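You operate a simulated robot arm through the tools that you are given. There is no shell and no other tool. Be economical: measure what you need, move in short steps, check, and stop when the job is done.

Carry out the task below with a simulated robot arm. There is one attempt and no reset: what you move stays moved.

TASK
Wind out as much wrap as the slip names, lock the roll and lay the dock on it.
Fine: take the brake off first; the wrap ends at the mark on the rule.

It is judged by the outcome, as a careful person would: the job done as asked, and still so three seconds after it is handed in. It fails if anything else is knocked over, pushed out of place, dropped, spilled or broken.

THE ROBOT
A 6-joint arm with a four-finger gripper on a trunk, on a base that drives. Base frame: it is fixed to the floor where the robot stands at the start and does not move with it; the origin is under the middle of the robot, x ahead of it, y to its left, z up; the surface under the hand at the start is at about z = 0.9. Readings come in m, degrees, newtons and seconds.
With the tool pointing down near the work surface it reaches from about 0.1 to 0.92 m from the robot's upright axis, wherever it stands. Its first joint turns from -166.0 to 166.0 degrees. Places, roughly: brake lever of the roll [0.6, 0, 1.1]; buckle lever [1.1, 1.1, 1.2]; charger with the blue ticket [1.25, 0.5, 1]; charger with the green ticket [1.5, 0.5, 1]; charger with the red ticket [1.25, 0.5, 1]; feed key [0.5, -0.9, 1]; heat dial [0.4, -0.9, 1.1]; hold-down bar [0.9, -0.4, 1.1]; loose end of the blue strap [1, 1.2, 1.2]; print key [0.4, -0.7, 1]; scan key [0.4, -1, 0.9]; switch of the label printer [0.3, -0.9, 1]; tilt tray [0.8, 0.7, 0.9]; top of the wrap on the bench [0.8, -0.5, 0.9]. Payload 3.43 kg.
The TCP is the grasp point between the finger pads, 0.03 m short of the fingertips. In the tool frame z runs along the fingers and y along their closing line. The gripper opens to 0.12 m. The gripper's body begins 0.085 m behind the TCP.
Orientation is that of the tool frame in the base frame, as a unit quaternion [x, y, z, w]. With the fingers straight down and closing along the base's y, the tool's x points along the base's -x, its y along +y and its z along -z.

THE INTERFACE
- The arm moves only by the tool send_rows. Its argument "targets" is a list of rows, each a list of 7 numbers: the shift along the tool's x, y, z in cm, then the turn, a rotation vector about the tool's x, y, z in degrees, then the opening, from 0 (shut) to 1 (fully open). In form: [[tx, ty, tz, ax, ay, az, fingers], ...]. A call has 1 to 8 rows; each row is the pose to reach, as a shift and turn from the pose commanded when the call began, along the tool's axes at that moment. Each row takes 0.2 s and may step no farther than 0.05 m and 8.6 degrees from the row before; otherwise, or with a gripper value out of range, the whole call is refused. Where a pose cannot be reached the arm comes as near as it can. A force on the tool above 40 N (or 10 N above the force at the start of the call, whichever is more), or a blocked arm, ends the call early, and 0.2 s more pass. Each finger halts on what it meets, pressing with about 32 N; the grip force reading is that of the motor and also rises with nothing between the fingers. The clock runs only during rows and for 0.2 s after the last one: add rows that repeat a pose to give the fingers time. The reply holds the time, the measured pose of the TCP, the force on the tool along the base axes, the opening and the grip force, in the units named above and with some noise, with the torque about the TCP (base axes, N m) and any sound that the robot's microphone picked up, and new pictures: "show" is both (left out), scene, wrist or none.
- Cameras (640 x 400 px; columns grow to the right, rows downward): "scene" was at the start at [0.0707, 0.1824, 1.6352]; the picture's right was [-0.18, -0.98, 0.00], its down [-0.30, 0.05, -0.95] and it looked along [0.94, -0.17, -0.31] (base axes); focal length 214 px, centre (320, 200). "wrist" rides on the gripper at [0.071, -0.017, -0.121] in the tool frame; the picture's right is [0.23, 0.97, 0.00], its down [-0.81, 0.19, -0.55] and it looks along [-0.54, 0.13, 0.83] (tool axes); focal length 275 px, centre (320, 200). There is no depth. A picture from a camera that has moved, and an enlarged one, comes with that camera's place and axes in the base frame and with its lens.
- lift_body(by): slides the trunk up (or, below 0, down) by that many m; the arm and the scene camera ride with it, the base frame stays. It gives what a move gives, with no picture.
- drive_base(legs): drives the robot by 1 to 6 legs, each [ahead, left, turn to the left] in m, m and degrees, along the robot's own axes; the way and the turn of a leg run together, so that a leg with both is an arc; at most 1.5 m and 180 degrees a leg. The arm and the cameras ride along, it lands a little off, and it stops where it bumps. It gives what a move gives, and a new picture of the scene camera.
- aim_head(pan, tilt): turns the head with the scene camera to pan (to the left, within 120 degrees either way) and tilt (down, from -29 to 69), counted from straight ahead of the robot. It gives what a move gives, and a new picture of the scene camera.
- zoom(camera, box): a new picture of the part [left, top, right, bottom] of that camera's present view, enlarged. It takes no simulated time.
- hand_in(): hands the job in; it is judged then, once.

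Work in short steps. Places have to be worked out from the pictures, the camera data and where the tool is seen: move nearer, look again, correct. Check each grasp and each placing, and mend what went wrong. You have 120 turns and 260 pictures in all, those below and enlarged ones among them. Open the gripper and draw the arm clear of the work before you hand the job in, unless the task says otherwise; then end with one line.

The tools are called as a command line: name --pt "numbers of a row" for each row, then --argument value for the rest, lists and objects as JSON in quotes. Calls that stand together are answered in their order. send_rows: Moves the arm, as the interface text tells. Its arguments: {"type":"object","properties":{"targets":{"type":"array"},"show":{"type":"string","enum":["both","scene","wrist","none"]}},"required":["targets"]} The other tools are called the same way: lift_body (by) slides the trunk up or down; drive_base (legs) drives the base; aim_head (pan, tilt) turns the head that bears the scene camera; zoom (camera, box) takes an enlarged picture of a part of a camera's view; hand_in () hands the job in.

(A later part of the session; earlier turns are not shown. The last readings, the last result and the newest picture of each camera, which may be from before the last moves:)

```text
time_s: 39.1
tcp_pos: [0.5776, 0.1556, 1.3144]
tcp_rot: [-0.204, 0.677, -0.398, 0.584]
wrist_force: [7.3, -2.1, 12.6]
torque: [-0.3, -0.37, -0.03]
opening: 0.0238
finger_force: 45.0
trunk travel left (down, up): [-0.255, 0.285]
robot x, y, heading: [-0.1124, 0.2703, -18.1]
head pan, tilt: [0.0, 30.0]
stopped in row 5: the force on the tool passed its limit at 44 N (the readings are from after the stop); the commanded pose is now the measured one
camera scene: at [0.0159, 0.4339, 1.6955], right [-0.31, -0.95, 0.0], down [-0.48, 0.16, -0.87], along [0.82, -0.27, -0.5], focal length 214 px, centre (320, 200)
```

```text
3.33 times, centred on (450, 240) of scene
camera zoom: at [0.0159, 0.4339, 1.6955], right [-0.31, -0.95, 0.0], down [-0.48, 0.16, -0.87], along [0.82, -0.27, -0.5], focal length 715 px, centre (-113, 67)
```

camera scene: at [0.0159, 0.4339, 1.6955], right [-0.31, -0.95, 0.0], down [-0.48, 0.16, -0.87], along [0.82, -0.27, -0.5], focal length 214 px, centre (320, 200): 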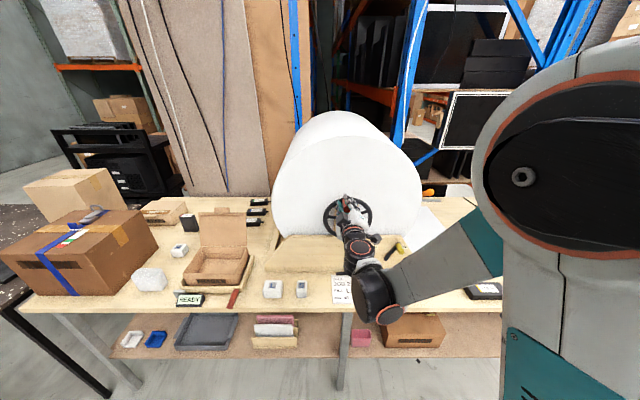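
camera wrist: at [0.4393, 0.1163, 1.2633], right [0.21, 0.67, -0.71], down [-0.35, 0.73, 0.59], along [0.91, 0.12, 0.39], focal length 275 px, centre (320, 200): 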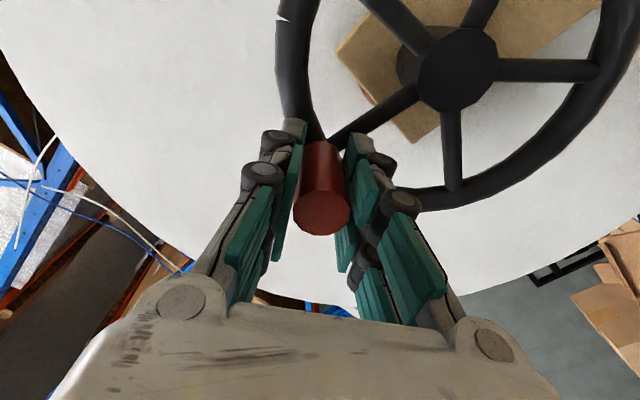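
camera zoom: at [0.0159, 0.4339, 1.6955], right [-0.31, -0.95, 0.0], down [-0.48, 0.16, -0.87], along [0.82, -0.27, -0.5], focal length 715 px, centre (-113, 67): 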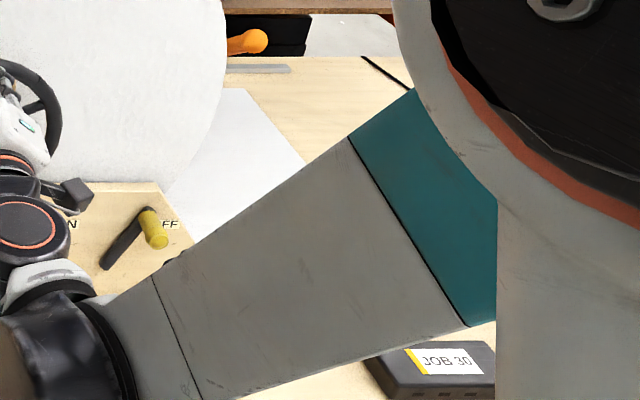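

The wrap end is now at ≈28.7 cm after ≈51° (≈0.5 cm/deg). Refitted circle: centre (−0.312, 1.234), r≈0.082. I turn 15° more, then measure again.

send_rows --pt "-0.03 -0.03 0.03 0 0 0 0.1" --pt "-0.39 0.42 0.03 0 0 -4 0.1" --pt "-0.71 0.89 0.03 0 0 -8 0.1" --pt "-1.0 1.38 0.03 0 0 -12 0.1" --pt "-1.2 1.76 0.03 0 0 -15 0.1" --show "scene"

zoom --camera "scene" --box '[370, 180, 530, 300]'

```text
time_s: 40.3
tcp_pos: [0.5841, 0.1751, 1.3082]
tcp_rot: [-0.291, 0.645, -0.471, 0.527]
wrist_force: [4.4, -1.6, 3.2]
torque: [0.17, 0.2, -0.26]
opening: 0.0237
finger_force: 44.5
trunk travel left (down, up): [-0.255, 0.285]
robot x, y, heading: [-0.1142, 0.2667, -18.1]
head pan, tilt: [0.0, 30.0]
camera scene: at [0.0163, 0.4338, 1.6956], right [-0.31, -0.95, 0.0], down [-0.48, 0.16, -0.87], along [0.82, -0.27, -0.5], focal length 214 px, centre (320, 200)
```

scene: 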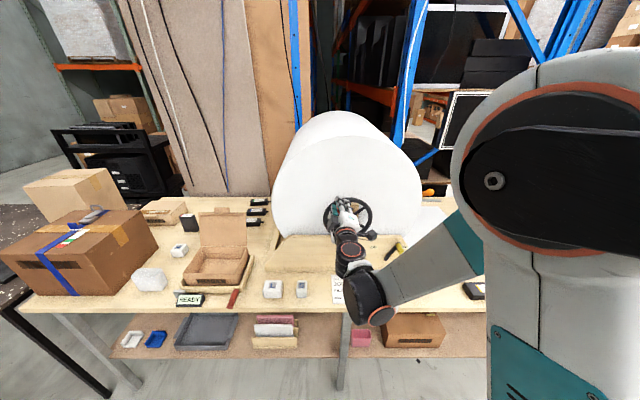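

```text
3.33 times, centred on (450, 240) of scene
camera zoom: at [0.0163, 0.4338, 1.6956], right [-0.31, -0.95, 0.0], down [-0.48, 0.16, -0.87], along [0.82, -0.27, -0.5], focal length 715 px, centre (-113, 67)
```

zoom: 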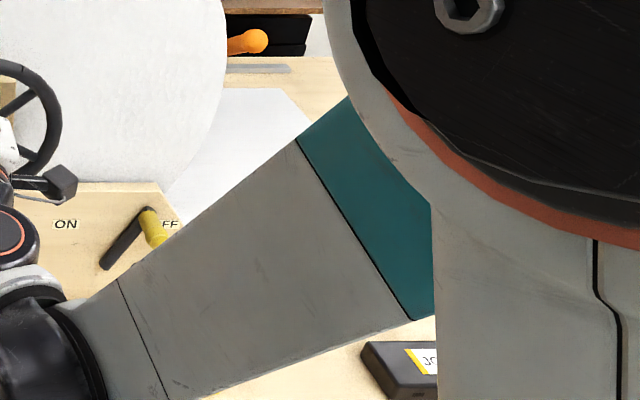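

Wrap end is at ≈36–37 cm. I release the handle, back off and look properly at the rule before the last bit.

send_rows --pt "0 0 0 0 0 0 0.4" --pt "0 0 -4 0 0 0 0.5" --pt "0 0 -8 0 0 0 0.5" --pt "0 0 -12 0 0 0 0.5" --show "scene"

aim_head --pan -25 --tilt 35

```text
time_s: 41.3
tcp_pos: [0.4695, 0.2128, 1.3089]
tcp_rot: [-0.291, 0.645, -0.471, 0.527]
wrist_force: [0.1, -0.4, -0.3]
torque: [-0.02, 0.0, 0.0]
opening: 0.0599
finger_force: 0.1
trunk travel left (down, up): [-0.255, 0.285]
robot x, y, heading: [-0.1105, 0.2688, -18.0]
head pan, tilt: [0.0, 30.0]
camera scene: at [0.0139, 0.4285, 1.6979], right [-0.37, -0.93, 0.0], down [-0.44, 0.18, -0.88], along [0.82, -0.33, -0.48], focal length 214 px, centre (320, 200)
```

scene: 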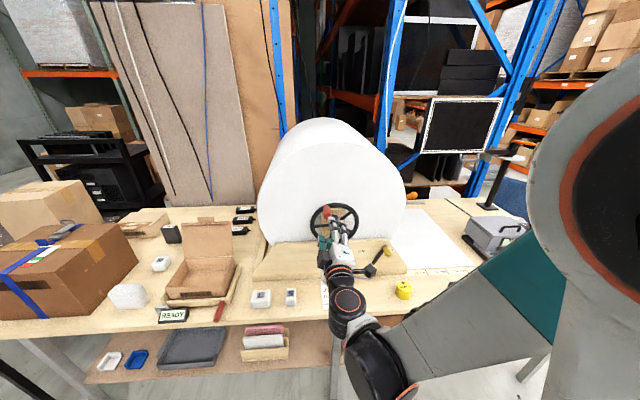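

```text
time_s: 42.2
tcp_pos: [0.4692, 0.2119, 1.3084]
tcp_rot: [-0.291, 0.645, -0.47, 0.528]
wrist_force: [-0.5, -0.8, 0.6]
torque: [-0.02, -0.01, 0.04]
opening: 0.0598
finger_force: 0.1
trunk travel left (down, up): [-0.255, 0.285]
robot x, y, heading: [-0.1154, 0.2657, -18.2]
head pan, tilt: [-25.0, 35.0]
camera scene: at [-0.0057, 0.4021, 1.6878], right [-0.68, -0.73, 0.0], down [-0.42, 0.39, -0.82], along [0.6, -0.56, -0.57], focal length 214 px, centre (320, 200)
```

scene: 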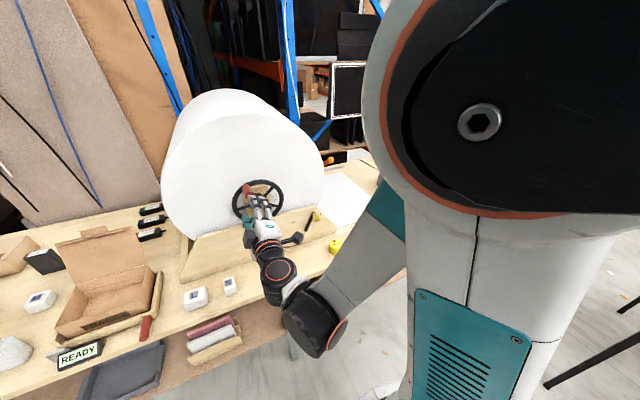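

The arm blocks the view. I back up and shift right to see the rule squarely.

drive_base --legs '[[-0.12, 0, 0], [0, -0.45, 0]]'

aim_head --pan 0 --tilt 35

```text
time_s: 45.8
tcp_pos: [0.2153, -0.1754, 1.3087]
tcp_rot: [-0.29, 0.645, -0.471, 0.527]
wrist_force: [-0.7, -0.3, -0.2]
torque: [0.0, 0.0, 0.0]
opening: 0.0599
finger_force: 0.1
trunk travel left (down, up): [-0.255, 0.285]
robot x, y, heading: [-0.3644, -0.1215, -18.2]
head pan, tilt: [-25.0, 35.0]
camera scene: at [-0.2604, 0.0131, 1.6878], right [-0.68, -0.73, 0.0], down [-0.42, 0.39, -0.82], along [0.6, -0.56, -0.57], focal length 214 px, centre (320, 200)
```

scene: 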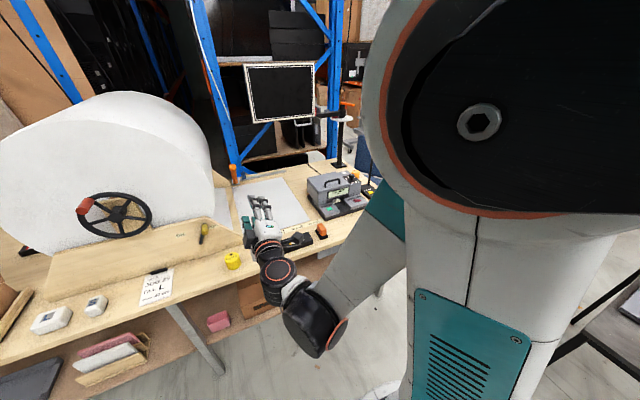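

```text
time_s: 46.6
tcp_pos: [0.2165, -0.1759, 1.308]
tcp_rot: [-0.292, 0.645, -0.47, 0.527]
wrist_force: [1.1, -0.5, -0.7]
torque: [-0.02, -0.03, 0.01]
opening: 0.0602
finger_force: 0.1
trunk travel left (down, up): [-0.255, 0.285]
robot x, y, heading: [-0.3665, -0.1224, -18.3]
head pan, tilt: [0.0, 35.0]
camera scene: at [-0.244, 0.0385, 1.6882], right [-0.4, -0.92, 0.0], down [-0.52, 0.23, -0.82], along [0.75, -0.33, -0.57], focal length 214 px, centre (320, 200)
```

scene: 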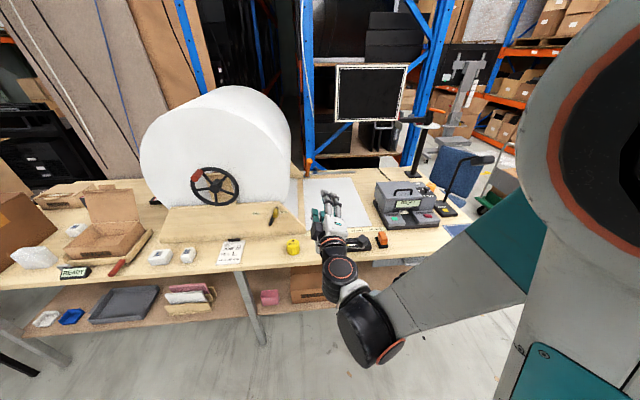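

zoom --camera "scene" --box '[270, 160, 470, 260]'

zoom --camera "scene" --box '[350, 205, 410, 250]'

```text
3.20 times, centred on (370, 210) of scene
camera zoom: at [-0.244, 0.0385, 1.6882], right [-0.4, -0.92, 0.0], down [-0.52, 0.23, -0.82], along [0.75, -0.33, -0.57], focal length 686 px, centre (160, 168)
```

zoom: 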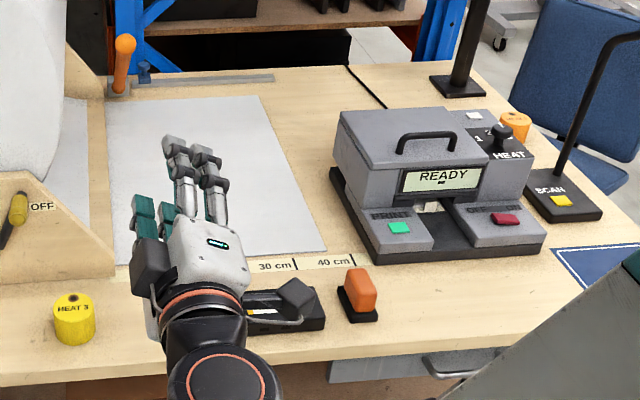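

```text
8.89 times, centred on (380, 228) of scene
camera zoom: at [-0.244, 0.0385, 1.6882], right [-0.4, -0.92, 0.0], down [-0.52, 0.23, -0.82], along [0.75, -0.33, -0.57], focal length 1906 px, centre (-213, -44)
```

zoom: 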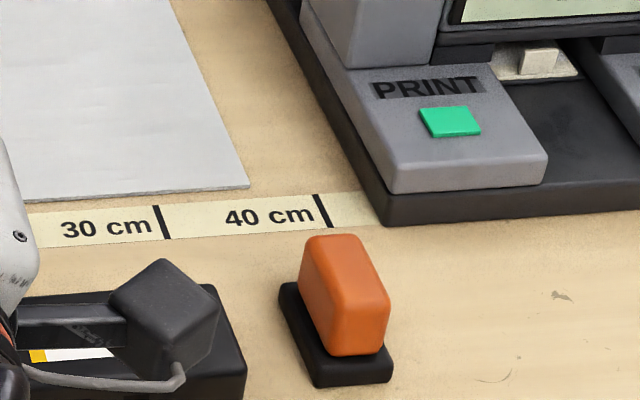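

The wrap end reads ≈36.2 cm, matching 0.5 cm/deg; ≈7.7° more is needed. I drive back to the handle.

drive_base --legs '[[0, 0.446, 0], [0.11, 0, 0]]'

zoom --camera "wrist" --box '[0, 0, 640, 400]'

```text
time_s: 50.1
tcp_pos: [0.4588, 0.216, 1.3079]
tcp_rot: [-0.292, 0.645, -0.469, 0.527]
wrist_force: [1.4, -0.8, -0.3]
torque: [-0.01, -0.01, 0.01]
opening: 0.0599
finger_force: 0.0
trunk travel left (down, up): [-0.255, 0.285]
robot x, y, heading: [-0.1231, 0.2699, -17.6]
head pan, tilt: [0.0, 35.0]
camera scene: at [0.0003, 0.4272, 1.6891], right [-0.4, -0.92, 0.0], down [-0.51, 0.23, -0.83], along [0.76, -0.33, -0.56], focal length 214 px, centre (320, 200)
```

scene: 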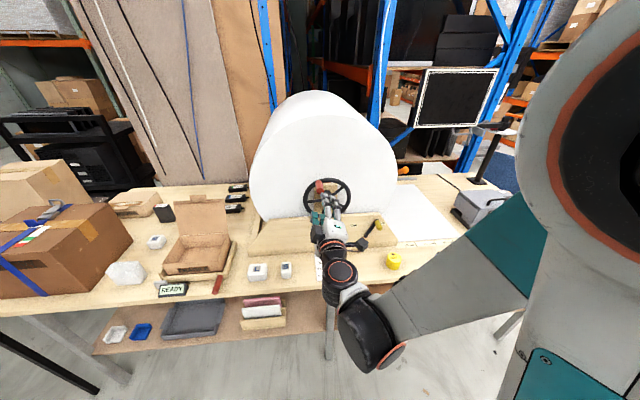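

```text
1.00 times, centred on (320, 200) of wrist (not enlarged: the box is as wide or as high as the picture)
camera zoom: at [0.3238, 0.1816, 1.2946], right [0.05, 0.18, -0.98], down [-0.28, 0.95, 0.16], along [0.96, 0.27, 0.1], focal length 275 px, centre (320, 200)
```

zoom: 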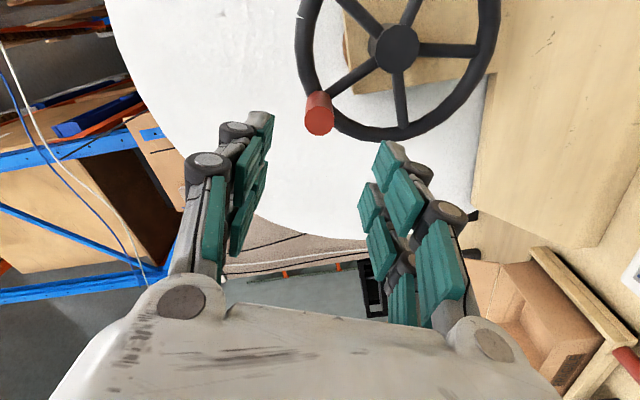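

Handle is on the axis again; advance 13 cm and grip.

send_rows --pt "0 0 4.5 0 0 0 0.5" --pt "0 0 9 0 0 0 0.5" --pt "0 0 11.5 0 0 0 0.5" --pt "0 0 13 0 0 0 0.5" --pt "0 0 13 0 0 0 0.2" --pt "0 0 13 0 0 0 0.1" --show "wrist"

```text
time_s: 51.5
tcp_pos: [0.5852, 0.1759, 1.3078]
tcp_rot: [-0.292, 0.644, -0.47, 0.527]
wrist_force: [2.7, -2.1, 3.6]
torque: [-0.09, -0.08, -0.02]
opening: 0.0242
finger_force: 45.8
trunk travel left (down, up): [-0.255, 0.285]
robot x, y, heading: [-0.1229, 0.2714, -17.9]
head pan, tilt: [0.0, 35.0]
camera wrist: at [0.4481, 0.143, 1.2947], right [0.05, 0.18, -0.98], down [-0.28, 0.95, 0.15], along [0.96, 0.27, 0.1], focal length 275 px, centre (320, 200)
```

wrist: 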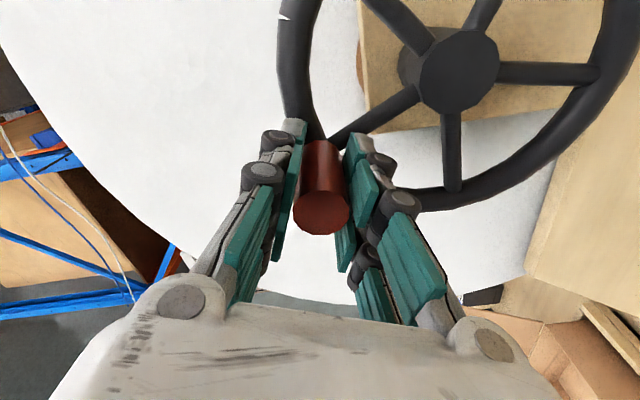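

Same rigid grip. Turn 7.7° more, then release and back off.

send_rows --pt "-0.36 0.45 0 0 0 -4 0.1" --pt "-0.66 0.88 0 0 0 -7.7 0.1" --pt "-0.66 0.88 0 0 0 -7.7 0.1" --show "none"

send_rows --pt "0 0 0 0 0 0 0.4" --pt "0 0 -4 0 0 0 0.5" --pt "0 0 -8 0 0 0 0.5" --pt "0 0 -12 0 0 0 0.5" --show "none"

drive_base --legs '[[-0.12, 0, 0], [0, -0.45, 0]]'

zoom --camera "scene" --box '[350, 205, 410, 250]'

```text
time_s: 52.3
tcp_pos: [0.5876, 0.1857, 1.3023]
tcp_rot: [-0.336, 0.623, -0.505, 0.494]
wrist_force: [14.9, -2.8, 17.3]
torque: [-0.47, -0.62, -0.04]
opening: 0.024
finger_force: 45.3
trunk travel left (down, up): [-0.255, 0.285]
robot x, y, heading: [-0.1238, 0.2693, -17.8]
head pan, tilt: [0.0, 35.0]
```

```text
time_s: 53.3
tcp_pos: [0.4701, 0.2223, 1.3042]
tcp_rot: [-0.336, 0.623, -0.504, 0.495]
wrist_force: [-0.8, -1.0, 0.9]
torque: [-0.03, -0.01, 0.0]
opening: 0.0601
finger_force: 0.1
trunk travel left (down, up): [-0.255, 0.285]
robot x, y, heading: [-0.1254, 0.269, -18.0]
head pan, tilt: [0.0, 35.0]
```

```text
time_s: 56.9
tcp_pos: [0.2168, -0.1717, 1.3035]
tcp_rot: [-0.334, 0.624, -0.505, 0.494]
wrist_force: [-0.3, -0.7, -1.0]
torque: [-0.04, -0.03, 0.01]
opening: 0.0599
finger_force: 0.1
trunk travel left (down, up): [-0.255, 0.285]
robot x, y, heading: [-0.3755, -0.1231, -18.0]
head pan, tilt: [0.0, 35.0]
camera scene: at [-0.2525, 0.0449, 1.6878], right [-0.31, -0.95, 0.0], down [-0.55, 0.18, -0.82], along [0.78, -0.25, -0.57], focal length 214 px, centre (320, 200)
```

scene: 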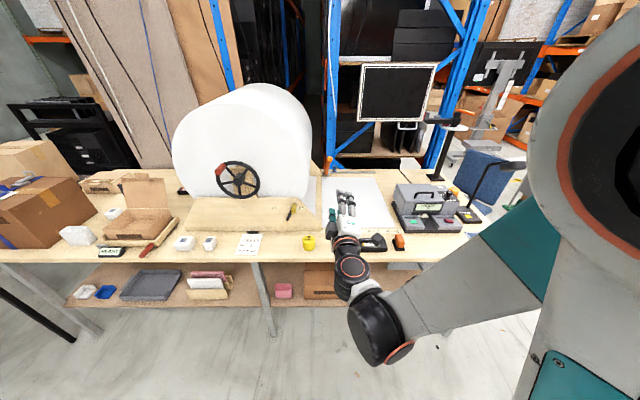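

```text
8.89 times, centred on (380, 228) of scene
camera zoom: at [-0.2525, 0.0449, 1.6878], right [-0.31, -0.95, 0.0], down [-0.55, 0.18, -0.82], along [0.78, -0.25, -0.57], focal length 1906 px, centre (-213, -44)
```

zoom: 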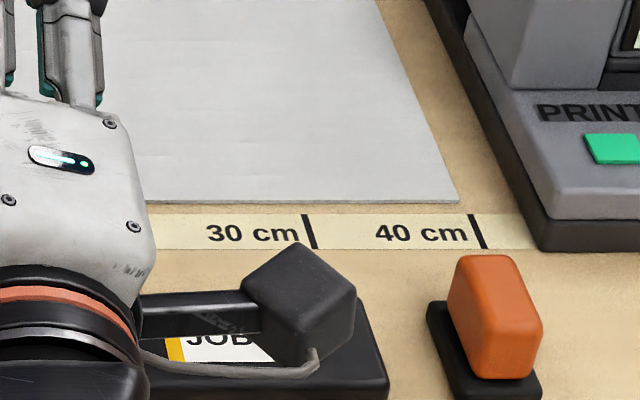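

The edge now sits at ≈39.5–39.6 cm, just short of the 40 cm line. I zoom in further to gauge the remainder.

zoom --camera "scene" --box '[382, 215, 402, 235]'

drive_base --legs '[[0, 0.44, 0], [0.11, 0, 0]]'

zoom --camera "wrist" --box '[0, 0, 640, 400]'

```text
16.00 times, centred on (392, 225) of scene
camera zoom: at [-0.2525, 0.0449, 1.6878], right [-0.31, -0.95, 0.0], down [-0.55, 0.18, -0.82], along [0.78, -0.25, -0.57], focal length 3432 px, centre (-832, -200)
```

zoom: 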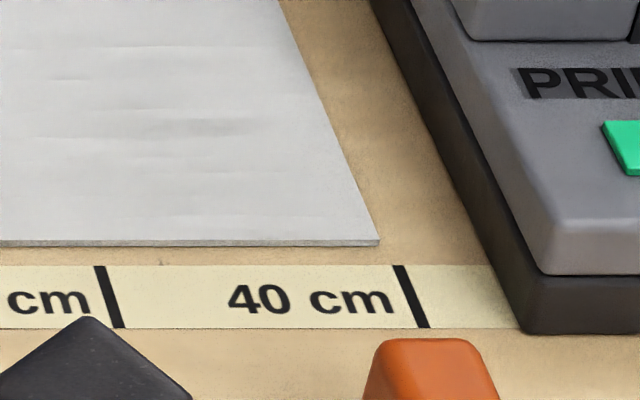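

```text
time_s: 60.4
tcp_pos: [0.4596, 0.2155, 1.3031]
tcp_rot: [-0.336, 0.624, -0.504, 0.494]
wrist_force: [0.4, 0.5, 0.7]
torque: [0.01, -0.01, 0.02]
opening: 0.06
finger_force: 0.1
trunk travel left (down, up): [-0.255, 0.285]
robot x, y, heading: [-0.1348, 0.2589, -17.8]
head pan, tilt: [0.0, 35.0]
camera scene: at [-0.0089, 0.4287, 1.6876], right [-0.31, -0.95, 0.0], down [-0.55, 0.18, -0.82], along [0.78, -0.25, -0.57], focal length 214 px, centre (320, 200)
```

scene: 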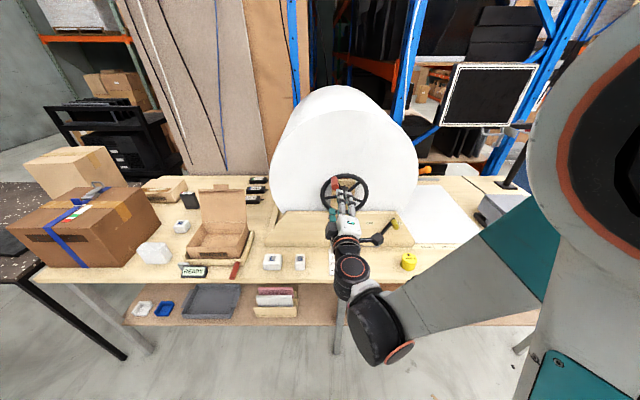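

```text
1.00 times, centred on (320, 200) of wrist (not enlarged: the box is as wide or as high as the picture)
camera zoom: at [0.3237, 0.1798, 1.2994], right [0.01, 0.05, -1.0], down [-0.28, 0.96, 0.04], along [0.96, 0.28, 0.03], focal length 275 px, centre (320, 200)
```

zoom: 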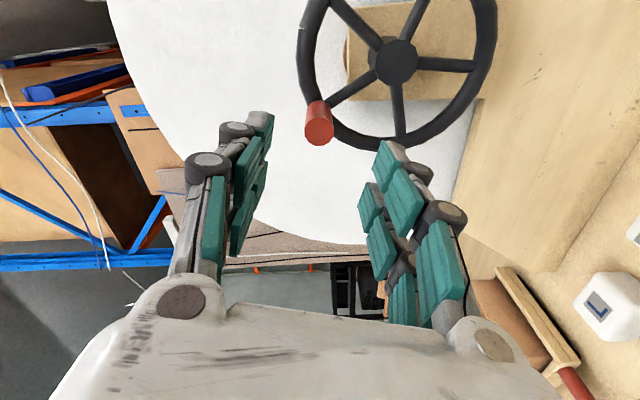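

About 0.5 cm short; ≈1.1° more. The handle appears ≈0.8 cm off toward tool −x, so I correct that while approaching, then grip.

send_rows --pt "-0.8 0 4.5 0 0 0 0.5" --pt "-0.8 0 9 0 0 0 0.5" --pt "-0.8 0 11.5 0 0 0 0.5" --pt "-0.8 0 13 0 0 0 0.5" --pt "-0.8 0 13 0 0 0 0.2" --pt "-0.8 0 13 0 0 0 0.1" --show "wrist"

```text
time_s: 61.8
tcp_pos: [0.5864, 0.1827, 1.3051]
tcp_rot: [-0.334, 0.625, -0.503, 0.495]
wrist_force: [-3.0, -2.7, -15.6]
torque: [0.23, 0.32, -0.1]
opening: 0.0242
finger_force: 45.1
trunk travel left (down, up): [-0.255, 0.285]
robot x, y, heading: [-0.1381, 0.2612, -17.8]
head pan, tilt: [0.0, 35.0]
camera wrist: at [0.4502, 0.1481, 1.3014], right [0.01, 0.05, -1.0], down [-0.28, 0.96, 0.04], along [0.96, 0.28, 0.03], focal length 275 px, centre (320, 200)
```

wrist: 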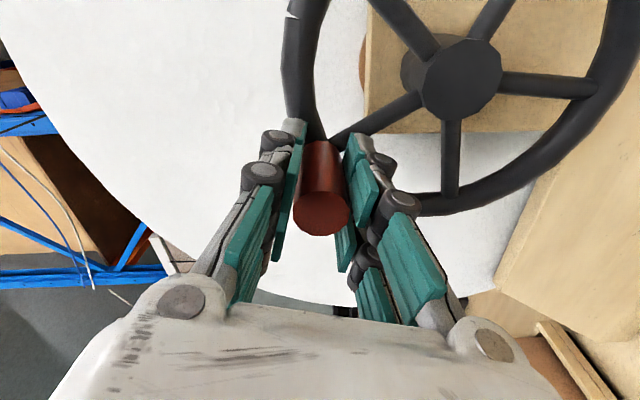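

I turn a small amount more (2.5° commanded, allowing for the ≈1.5° lost to compliance), release, and check again.

send_rows --pt "-0.11 0.14 0 0 0 -0.8 0.1" --pt "-0.22 0.28 0 0 0 -1.5 0.1" --pt "-0.22 0.28 0 0 0 -1.5 0.1" --show "none"

send_rows --pt "0 0 0 0 0 0 0.4" --pt "0 0 -4 0 0 0 0.5" --pt "0 0 -8 0 0 0 0.5" --pt "0 0 -12 0 0 0 0.5" --show "none"

drive_base --legs '[[-0.12, 0, 0], [0, -0.45, 0]]'

zoom --camera "scene" --box '[362, 205, 412, 245]'

```text
time_s: 62.6
tcp_pos: [0.5867, 0.1841, 1.3031]
tcp_rot: [-0.343, 0.619, -0.511, 0.487]
wrist_force: [13.4, -9.5, 11.5]
torque: [-0.61, -0.38, -0.63]
opening: 0.0242
finger_force: 45.4
trunk travel left (down, up): [-0.255, 0.285]
robot x, y, heading: [-0.1371, 0.2565, -18.1]
head pan, tilt: [0.0, 35.0]
```

```text
time_s: 63.6
tcp_pos: [0.4681, 0.2219, 1.3037]
tcp_rot: [-0.344, 0.619, -0.511, 0.487]
wrist_force: [-0.6, -0.4, 0.3]
torque: [0.01, 0.01, -0.01]
opening: 0.06
finger_force: 0.0
trunk travel left (down, up): [-0.255, 0.285]
robot x, y, heading: [-0.1321, 0.2635, -18.1]
head pan, tilt: [0.0, 35.0]
```

```text
time_s: 67.1
tcp_pos: [0.2169, -0.1693, 1.3034]
tcp_rot: [-0.343, 0.619, -0.51, 0.489]
wrist_force: [0.8, 0.1, 0.7]
torque: [0.03, 0.0, 0.0]
opening: 0.0602
finger_force: 0.0
trunk travel left (down, up): [-0.255, 0.285]
robot x, y, heading: [-0.3911, -0.1298, -18.0]
head pan, tilt: [0.0, 35.0]
camera scene: at [-0.2636, 0.0385, 1.6878], right [-0.31, -0.95, 0.0], down [-0.55, 0.18, -0.82], along [0.78, -0.25, -0.57], focal length 214 px, centre (320, 200)
```

scene: 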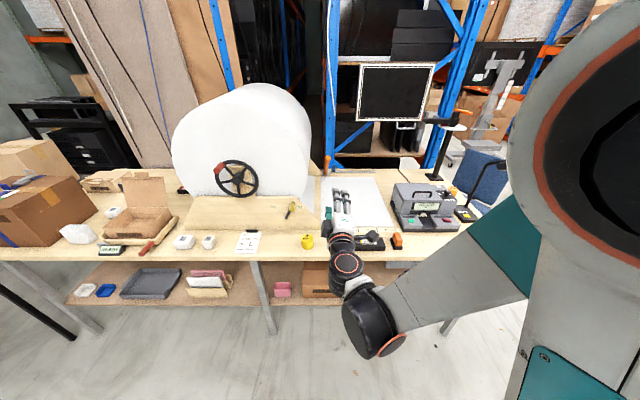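

```text
10.00 times, centred on (387, 225) of scene
camera zoom: at [-0.2636, 0.0385, 1.6878], right [-0.31, -0.95, 0.0], down [-0.55, 0.18, -0.82], along [0.78, -0.25, -0.57], focal length 2145 px, centre (-350, -50)
```

zoom: 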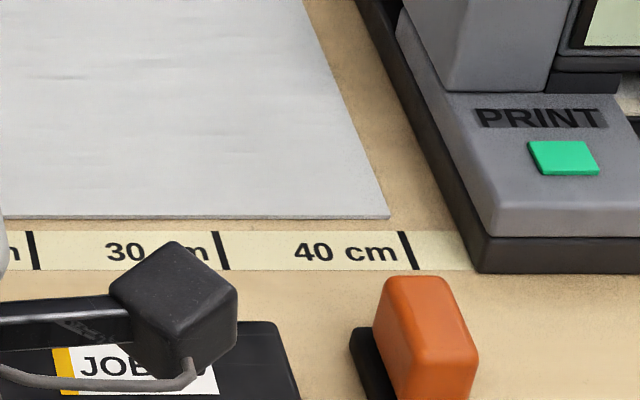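

The edge is at ≈39.7–39.8 cm, practically on the mark. Now I roll the tool back upright and head for the brake lever.

send_rows --pt "0 0 0 0 0 8.4 0.5" --pt "0 0 0 0 0 16.8 0.5" --pt "0 0 0 0 0 25.2 0.5" --pt "0 0 0 0 0 33.6 0.5" --pt "0 0 0 0 0 42 0.5" --pt "0 0 0 0 0 50.4 0.5" --pt "0 0 0 0 0 58.8 0.5" --pt "0 0 0 0 0 67.2 0.5" --show "none"

send_rows --pt "0 0 0 0 0 8 0.5" --pt "0 0 0 0 0 8 0.5" --show "none"

drive_base --legs '[[0, 0.165, 0]]'

lift_body --by -0.226

drive_base --legs '[[0.12, 0, 0]]'

zoom --camera "wrist" --box '[0, 0, 640, 400]'

```text
time_s: 68.9
tcp_pos: [0.2171, -0.1675, 1.304]
tcp_rot: [0.059, 0.705, -0.155, 0.689]
wrist_force: [0.5, 0.2, -0.2]
torque: [0.0, -0.03, -0.03]
opening: 0.0601
finger_force: 0.1
trunk travel left (down, up): [-0.255, 0.285]
robot x, y, heading: [-0.3877, -0.127, -17.9]
head pan, tilt: [0.0, 35.0]
```

```text
time_s: 69.5
tcp_pos: [0.2175, -0.1671, 1.303]
tcp_rot: [0.107, 0.699, -0.107, 0.699]
wrist_force: [0.6, 0.1, 0.3]
torque: [0.01, 0.0, 0.0]
opening: 0.0598
finger_force: 0.0
trunk travel left (down, up): [-0.255, 0.285]
robot x, y, heading: [-0.3836, -0.1333, -17.9]
head pan, tilt: [0.0, 35.0]
```

```text
time_s: 71.0
tcp_pos: [0.2701, -0.0081, 1.3033]
tcp_rot: [0.106, 0.7, -0.107, 0.698]
wrist_force: [-0.1, 0.3, -0.3]
torque: [0.0, 0.02, -0.07]
opening: 0.0601
finger_force: 0.1
trunk travel left (down, up): [-0.255, 0.285]
robot x, y, heading: [-0.3357, 0.0298, -17.7]
head pan, tilt: [0.0, 35.0]
camera scene: at [-0.2115, 0.198, 1.6876], right [-0.31, -0.95, 0.0], down [-0.55, 0.18, -0.82], along [0.78, -0.25, -0.57], focal length 214 px, centre (320, 200)
```

scene: 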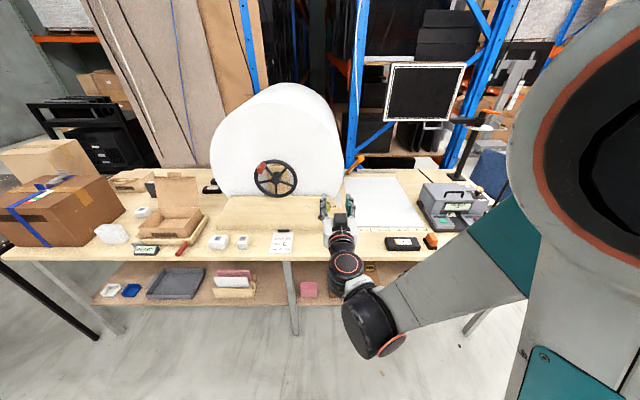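

```text
time_s: 73.3
tcp_pos: [0.2681, -0.0101, 1.0766]
tcp_rot: [0.106, 0.699, -0.106, 0.699]
wrist_force: [-0.6, 0.2, 0.1]
torque: [-0.02, -0.05, 0.0]
opening: 0.0601
finger_force: 0.1
trunk travel left (down, up): [-0.029, 0.511]
robot x, y, heading: [-0.3391, 0.0288, -18.2]
head pan, tilt: [0.0, 35.0]
```

```text
time_s: 74.6
tcp_pos: [0.3833, -0.0477, 1.0778]
tcp_rot: [0.106, 0.7, -0.106, 0.698]
wrist_force: [-1.1, -0.8, -0.9]
torque: [0.0, 0.0, 0.02]
opening: 0.0599
finger_force: 0.0
trunk travel left (down, up): [-0.029, 0.511]
robot x, y, heading: [-0.2218, -0.0082, -17.8]
head pan, tilt: [0.0, 35.0]
camera scene: at [-0.0976, 0.1597, 1.4618], right [-0.31, -0.95, 0.0], down [-0.55, 0.18, -0.82], along [0.78, -0.25, -0.57], focal length 214 px, centre (320, 200)
```

scene: 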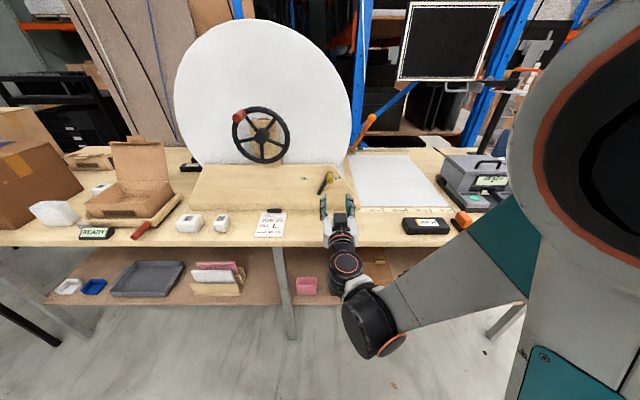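

```text
1.00 times, centred on (320, 200) of wrist (not enlarged: the box is as wide or as high as the picture)
camera zoom: at [0.2641, -0.0275, 1.0064], right [0.29, 0.93, -0.23], down [-0.47, 0.35, 0.81], along [0.83, -0.13, 0.54], focal length 275 px, centre (320, 200)
```

zoom: 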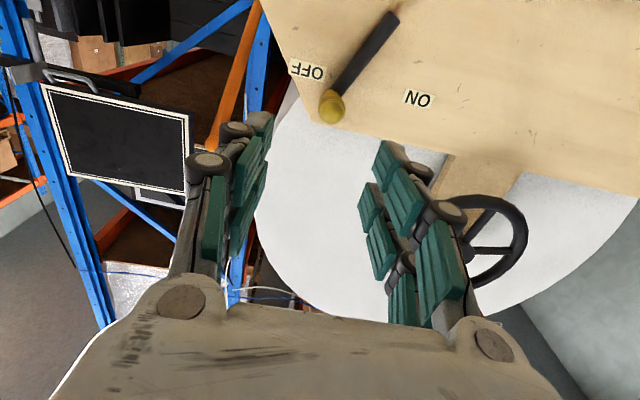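

Well aligned (knob ≈1 cm to the left). Advance with the correction, then push left to ON along the arc.

send_rows --pt "0 0.5 4.8 0 0 0 0.5" --pt "0 1.0 9.6 0 0 0 0.5" --pt "0 1.0 12.8 0 0 0 0.5" --pt "0 1.0 14.8 0 0 0 0.5" --pt "0 1.0 14.8 0 0 0 0.32" --show "wrist"

```text
time_s: 75.8
tcp_pos: [0.5277, -0.0831, 1.0762]
tcp_rot: [0.106, 0.699, -0.106, 0.699]
wrist_force: [-0.1, -0.3, 0.3]
torque: [-0.02, 0.0, 0.02]
opening: 0.0384
finger_force: 0.0
trunk travel left (down, up): [-0.029, 0.511]
robot x, y, heading: [-0.219, -0.0087, -18.1]
head pan, tilt: [0.0, 35.0]
camera wrist: at [0.4087, -0.0633, 1.0059], right [0.29, 0.93, -0.23], down [-0.47, 0.35, 0.81], along [0.83, -0.13, 0.54], focal length 275 px, centre (320, 200)
```

wrist: 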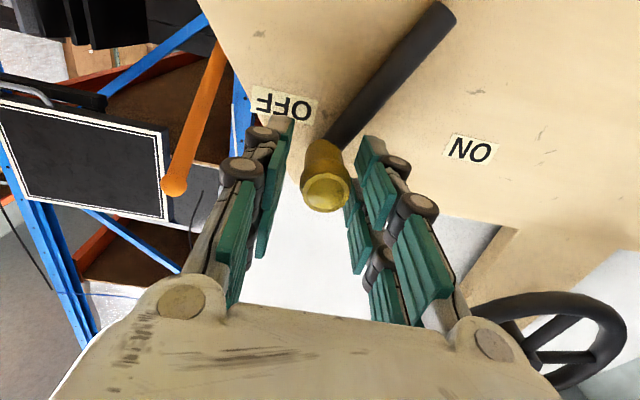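

Knob is between the fingers. Push left to the ON stop.

send_rows --pt "-0.4 1.5 0 0 0 0 0.32" --pt "-0.9 3 0 0 0 0 0.32" --pt "-1.2 4.5 0 0 0 0 0.32" --pt "-1.2 6 0 0 0 0 0.32" --pt "-1.0 7.5 0 0 0 0 0.32" --pt "-0.6 9 0 0 0 0 0.32" --pt "-0.2 10 0 0 0 0 0.32" --pt "0 10.8 0 0 0 0 0.32"

```text
time_s: 77.5
tcp_pos: [0.556, 0.0021, 1.0792]
tcp_rot: [0.114, 0.698, -0.114, 0.698]
wrist_force: [-14.1, -19.1, -4.3]
torque: [0.04, 0.1, -0.76]
opening: 0.0518
finger_force: 11.5
trunk travel left (down, up): [-0.029, 0.511]
robot x, y, heading: [-0.2233, -0.0098, -18.1]
head pan, tilt: [0.0, 35.0]
stopped in row 8: the force on the tool passed its limit at 43 N (the readings are from after the stop); the commanded pose is now the measured one
camera scene: at [-0.0981, 0.1557, 1.4621], right [-0.31, -0.95, 0.0], down [-0.54, 0.18, -0.82], along [0.78, -0.26, -0.57], focal length 214 px, centre (320, 200)
camera wrist: at [0.437, 0.0249, 1.0076], right [0.31, 0.92, -0.23], down [-0.46, 0.36, 0.81], along [0.83, -0.15, 0.54], focal length 275 px, centre (320, 200)
```

scene: 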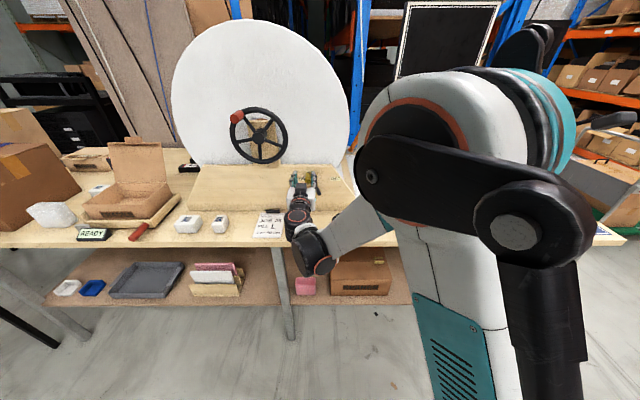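
wrist: 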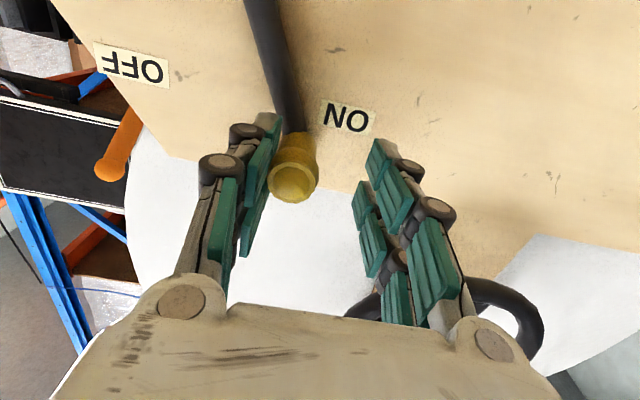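

The lever is back at its ON stop. Ease off, open, and retreat.

send_rows --pt "0 -0.6 0 0 0 0 0.5" --pt "0 -0.4 -3 0 0 0 0.6" --pt "0 -0.4 -7 0 0 0 0.6" --pt "0 -0.4 -11 0 0 0 0.5" --pt "0 -0.4 -15 0 0 0 0.5" --pt "0 -0.4 -17 0 0 0 0.5" --show "wrist"

lift_body --by 0.3

drive_base --legs '[[-0.1, 0, 0], [0, -0.35, 0]]'

zoom --camera "scene" --box '[230, 140, 470, 290]'

```text
time_s: 78.9
tcp_pos: [0.3948, 0.0574, 1.0785]
tcp_rot: [0.111, 0.699, -0.113, 0.697]
wrist_force: [-1.4, -0.2, 0.2]
torque: [0.01, 0.0, -0.01]
opening: 0.06
finger_force: 0.1
trunk travel left (down, up): [-0.029, 0.511]
robot x, y, heading: [-0.2248, -0.0126, -18.0]
head pan, tilt: [0.0, 35.0]
camera wrist: at [0.2754, 0.0785, 1.0073], right [0.3, 0.92, -0.23], down [-0.46, 0.36, 0.81], along [0.83, -0.14, 0.54], focal length 275 px, centre (320, 200)
```

wrist: 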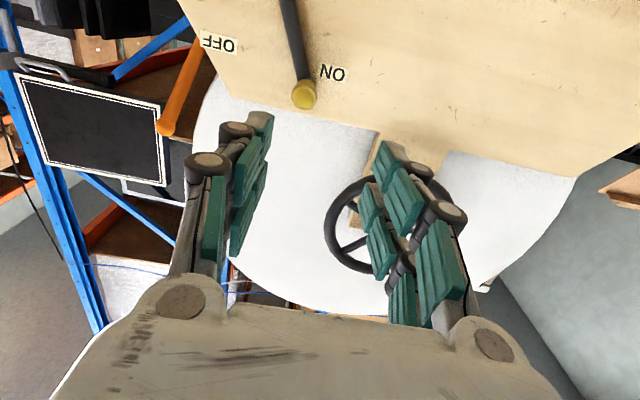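

```text
time_s: 81.9
tcp_pos: [0.3944, 0.058, 1.3784]
tcp_rot: [0.11, 0.699, -0.112, 0.697]
wrist_force: [-0.1, -0.1, 0.6]
torque: [-0.01, -0.02, -0.02]
opening: 0.0601
finger_force: 0.0
trunk travel left (down, up): [-0.329, 0.211]
robot x, y, heading: [-0.2207, -0.0112, -18.1]
head pan, tilt: [0.0, 35.0]
```

```text
time_s: 84.9
tcp_pos: [0.1897, -0.2457, 1.3794]
tcp_rot: [0.112, 0.698, -0.112, 0.698]
wrist_force: [-0.6, -0.5, 0.6]
torque: [0.01, 0.03, 0.05]
opening: 0.06
finger_force: 0.1
trunk travel left (down, up): [-0.329, 0.211]
robot x, y, heading: [-0.4298, -0.3116, -18.2]
head pan, tilt: [0.0, 35.0]
camera scene: at [-0.3018, -0.1448, 1.7619], right [-0.31, -0.95, 0.0], down [-0.55, 0.18, -0.82], along [0.78, -0.25, -0.57], focal length 214 px, centre (320, 200)
```

scene: 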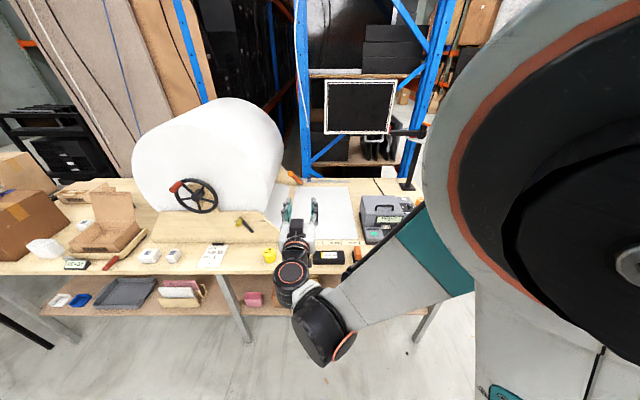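

```text
2.67 times, centred on (350, 215) of scene
camera zoom: at [-0.3018, -0.1448, 1.7619], right [-0.31, -0.95, 0.0], down [-0.55, 0.18, -0.82], along [0.78, -0.25, -0.57], focal length 572 px, centre (240, 160)
```

zoom: 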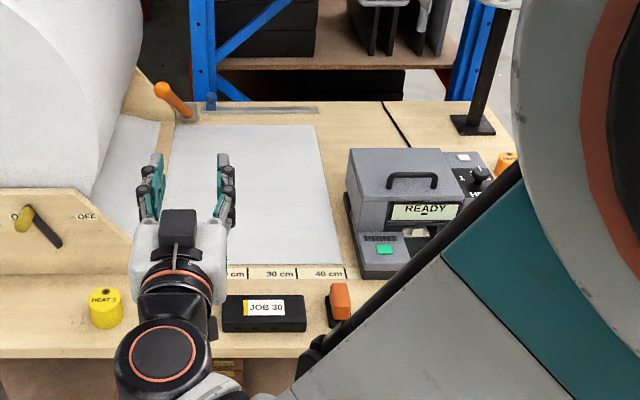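

Lever confirmed at ON. The dock (≈15×6 cm) is centred near u 0.275, v 0.462. I pitch the tool back down, then yaw it 90° so the fingers close across the dock's short side.

send_rows --pt "0 0 0 0 8.5 0 0.7" --pt "0 0 0 0 17 0 0.8" --pt "0 0 0 0 25.5 0 0.9" --pt "0 0 0 0 34 0 0.95" --pt "0 0 0 0 42.5 0 0.95" --pt "0 0 0 0 51 0 0.95" --pt "0 0 0 0 59.5 0 0.95" --pt "0 0 0 0 68 0 0.95" --show "none"

send_rows --pt "0 0 0 0 8 0 0.95" --pt "0 0 0 0 16 0 0.95" --pt "0 0 0 0 22 0 0.95" --show "none"

send_rows --pt "0 0 0 0 0 -8.5 0.95" --pt "0 0 0 0 0 -17 0.95" --pt "0 0 0 0 0 -25.5 0.95" --pt "0 0 0 0 0 -34 0.95" --pt "0 0 0 0 0 -42.5 0.95" --pt "0 0 0 0 0 -51 0.95" --pt "0 0 0 0 0 -59.5 0.95" --pt "0 0 0 0 0 -68 0.95" --show "none"

send_rows --pt "0 0 0 0 0 -8 0.95" --pt "0 0 0 0 0 -16 0.95" --pt "0 0 0 0 0 -22 0.95" --show "both"

```text
time_s: 86.7
tcp_pos: [0.1877, -0.2302, 1.3776]
tcp_rot: [0.159, 0.965, -0.058, 0.2]
wrist_force: [-0.2, 1.1, 0.0]
torque: [-0.03, 0.03, -0.01]
opening: 0.1144
finger_force: 0.1
out of reach, approached as far as the arm can: row 8
trunk travel left (down, up): [-0.329, 0.211]
robot x, y, heading: [-0.4253, -0.3124, -18.1]
head pan, tilt: [0.0, 35.0]
```

```text
time_s: 87.5
tcp_pos: [0.1871, -0.2315, 1.378]
tcp_rot: [0.165, 0.976, -0.127, 0.059]
wrist_force: [0.3, -0.4, -0.2]
torque: [0.01, 0.03, 0.02]
opening: 0.1141
finger_force: 0.1
out of reach, approached as far as the arm can: row 1, 2, 3
trunk travel left (down, up): [-0.329, 0.211]
robot x, y, heading: [-0.4278, -0.3064, -18.1]
head pan, tilt: [0.0, 35.0]
```

```text
time_s: 89.3
tcp_pos: [0.1856, -0.2243, 1.3764]
tcp_rot: [-0.075, 0.987, -0.139, 0.027]
wrist_force: [0.3, 1.0, 0.1]
torque: [0.0, -0.03, 0.0]
opening: 0.1139
finger_force: 0.2
out of reach, approached as far as the arm can: row 4, 5, 6, 7, 8
trunk travel left (down, up): [-0.329, 0.211]
robot x, y, heading: [-0.4288, -0.3102, -18.2]
head pan, tilt: [0.0, 35.0]
```

```text
time_s: 90.1
tcp_pos: [0.1836, -0.2244, 1.3788]
tcp_rot: [-0.075, 0.987, -0.139, 0.028]
wrist_force: [0.0, 0.4, 0.4]
torque: [0.01, 0.0, 0.04]
opening: 0.1139
finger_force: 0.1
out of reach, approached as far as the arm can: row 1, 2, 3
trunk travel left (down, up): [-0.329, 0.211]
robot x, y, heading: [-0.4265, -0.3122, -18.3]
head pan, tilt: [0.0, 35.0]
camera scene: at [-0.3014, -0.1441, 1.7619], right [-0.32, -0.95, 0.0], down [-0.54, 0.18, -0.82], along [0.78, -0.26, -0.57], focal length 214 px, centre (320, 200)
camera wrist: at [0.1083, -0.2179, 1.4964], right [-0.36, 0.89, -0.28], down [0.73, 0.46, 0.5], along [0.58, -0.02, -0.82], focal length 275 px, centre (320, 200)
```

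scene: 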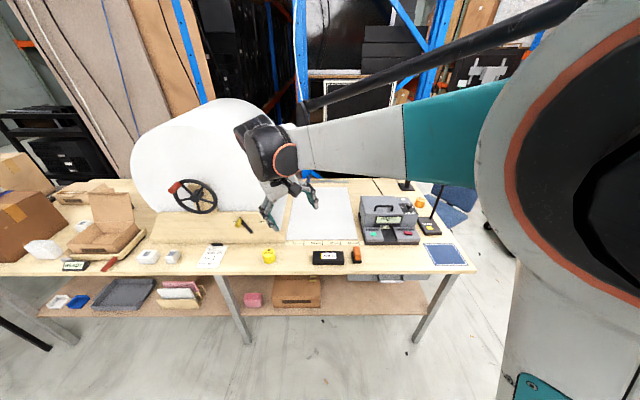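
wrist: 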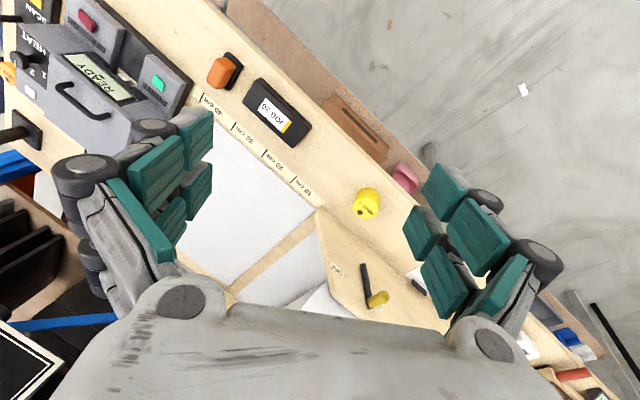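

The wrist is near a limit with the TCP so far left of the robot. I shift the tool 25 cm to the right, more in front of the robot, before fixing the orientation.

send_rows --pt "2 -3.6 1 0 0 0 0.95" --pt "4 -7.2 2 0 0 0 0.95" --pt "6 -10.8 3 0 0 0 0.95" --pt "8 -14.4 4 0 0 0 0.95" --pt "9.7 -18 5 0 0 0 0.95" --pt "11.35 -21.5 5.8 0 0 0 0.95" --show "none"

```text
time_s: 91.5
tcp_pos: [0.0957, -0.3098, 1.3785]
tcp_rot: [-0.027, 0.986, -0.16, 0.038]
wrist_force: [0.4, -0.1, 0.1]
torque: [-0.01, 0.03, 0.0]
opening: 0.1141
finger_force: 0.0
out of reach, approached as far as the arm can: row 1, 2, 3, 4, 5, 6
trunk travel left (down, up): [-0.329, 0.211]
robot x, y, heading: [-0.4286, -0.3103, -18.1]
head pan, tilt: [0.0, 35.0]
```

Still limited. The hand is low relative to the trunk compared with the start pose, so I try raising it 20 cm.

send_rows --pt "-0.3 -1.6 -4.7 0 0 0 0.95" --pt "-0.6 -3.2 -9.4 0 0 0 0.95" --pt "-0.9 -4.8 -14.1 0 0 0 0.95" --pt "-1.2 -6.4 -18.8 0 0 0 0.95" --show "both"

```text
time_s: 92.5
tcp_pos: [0.0909, -0.3114, 1.5763]
tcp_rot: [-0.028, 0.986, -0.16, 0.039]
wrist_force: [-0.9, 0.2, -0.2]
torque: [0.04, -0.02, -0.01]
opening: 0.1141
finger_force: 0.5
trunk travel left (down, up): [-0.329, 0.211]
robot x, y, heading: [-0.4303, -0.3082, -18.2]
head pan, tilt: [0.0, 35.0]
camera scene: at [-0.3384, -0.1927, 1.7672], right [-0.85, -0.53, 0.0], down [-0.28, 0.44, -0.85], along [0.45, -0.72, -0.52], focal length 214 px, centre (320, 200)
camera wrist: at [0.0118, -0.2929, 1.6914], right [-0.27, 0.91, -0.32], down [0.75, 0.41, 0.52], along [0.6, -0.1, -0.79], focal length 275 px, centre (320, 200)
```

scene: 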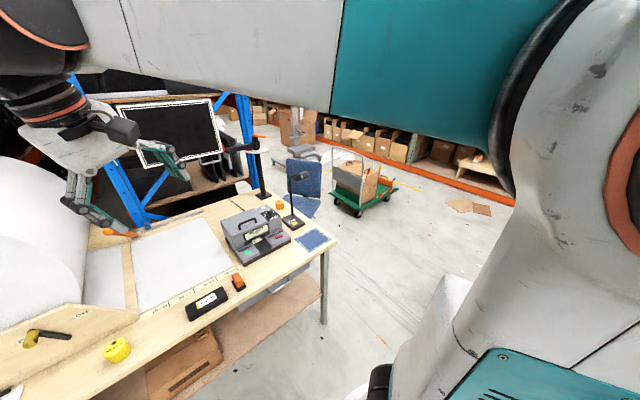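
wrist: 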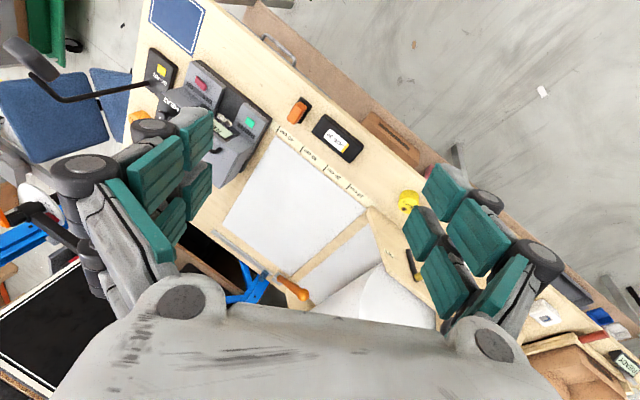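

Raising helped. Now I level the tool (≈19° tilt) and shift right 12 cm.

send_rows --pt "1.5 -3.5 1.1 -6.2 1.3 0 0.95" --pt "3 -7 2.2 -12.4 2.6 0 0.95" --pt "4.4 -10.6 3.3 -18.6 3.9 0 0.95" --show "none"

send_rows --pt "0 0 0 0 0 -8.5 0.95" --pt "0 0 0 0 0 -17 0.95" --pt "0 0 0 0 0 -25.5 0.95" --pt "0 0 0 0 0 -34 0.95" --pt "0 0 0 0 0 -42.5 0.95" --pt "0 0 0 0 0 -51 0.95" --pt "0 0 0 0 0 -59.5 0.95" --pt "0 0 0 0 0 -68 0.95" --show "both"

```text
time_s: 93.3
tcp_pos: [0.0489, -0.3239, 1.575]
tcp_rot: [-0.008, 0.99, -0.139, 0.023]
wrist_force: [0.2, 0.4, 1.0]
torque: [-0.02, 0.0, -0.05]
opening: 0.114
finger_force: 0.1
out of reach, approached as far as the arm can: row 1, 2, 3
trunk travel left (down, up): [-0.329, 0.211]
robot x, y, heading: [-0.4251, -0.3127, -18.3]
head pan, tilt: [0.0, 35.0]
```

```text
time_s: 94.9
tcp_pos: [-0.1375, -0.1345, 1.5801]
tcp_rot: [-0.321, 0.931, -0.172, -0.029]
wrist_force: [0.9, 0.1, 1.0]
torque: [-0.04, 0.03, -0.03]
opening: 0.1137
finger_force: 0.0
out of reach, approached as far as the arm can: row 1, 2, 3, 4, 5, 6, 7
trunk travel left (down, up): [-0.329, 0.211]
robot x, y, heading: [-0.4276, -0.3159, -18.3]
head pan, tilt: [0.0, 35.0]
stopped in row 7: the arm was blocked; the commanded pose is now the measured one
camera scene: at [-0.3155, -0.1749, 1.814], right [-0.65, -0.76, 0.0], down [-0.03, 0.03, -1.0], along [0.76, -0.65, -0.04], focal length 214 px, centre (320, 200)
camera wrist: at [-0.1891, -0.1481, 1.7108], right [-0.77, 0.58, -0.26], down [0.49, 0.81, 0.33], along [0.4, 0.13, -0.91], focal length 275 px, centre (320, 200)
```

scene: 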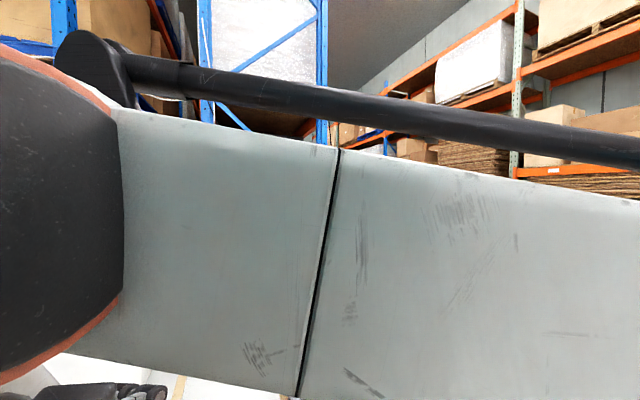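
wrist: 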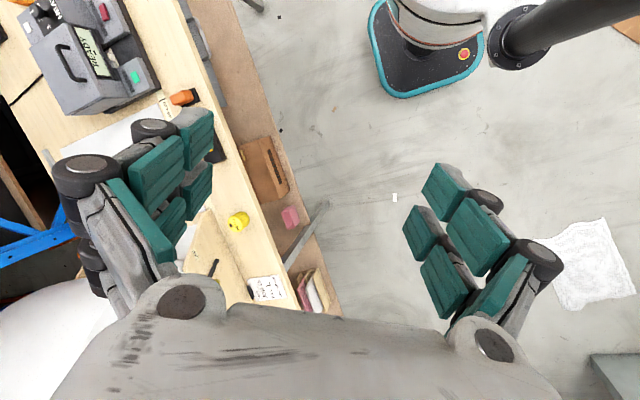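

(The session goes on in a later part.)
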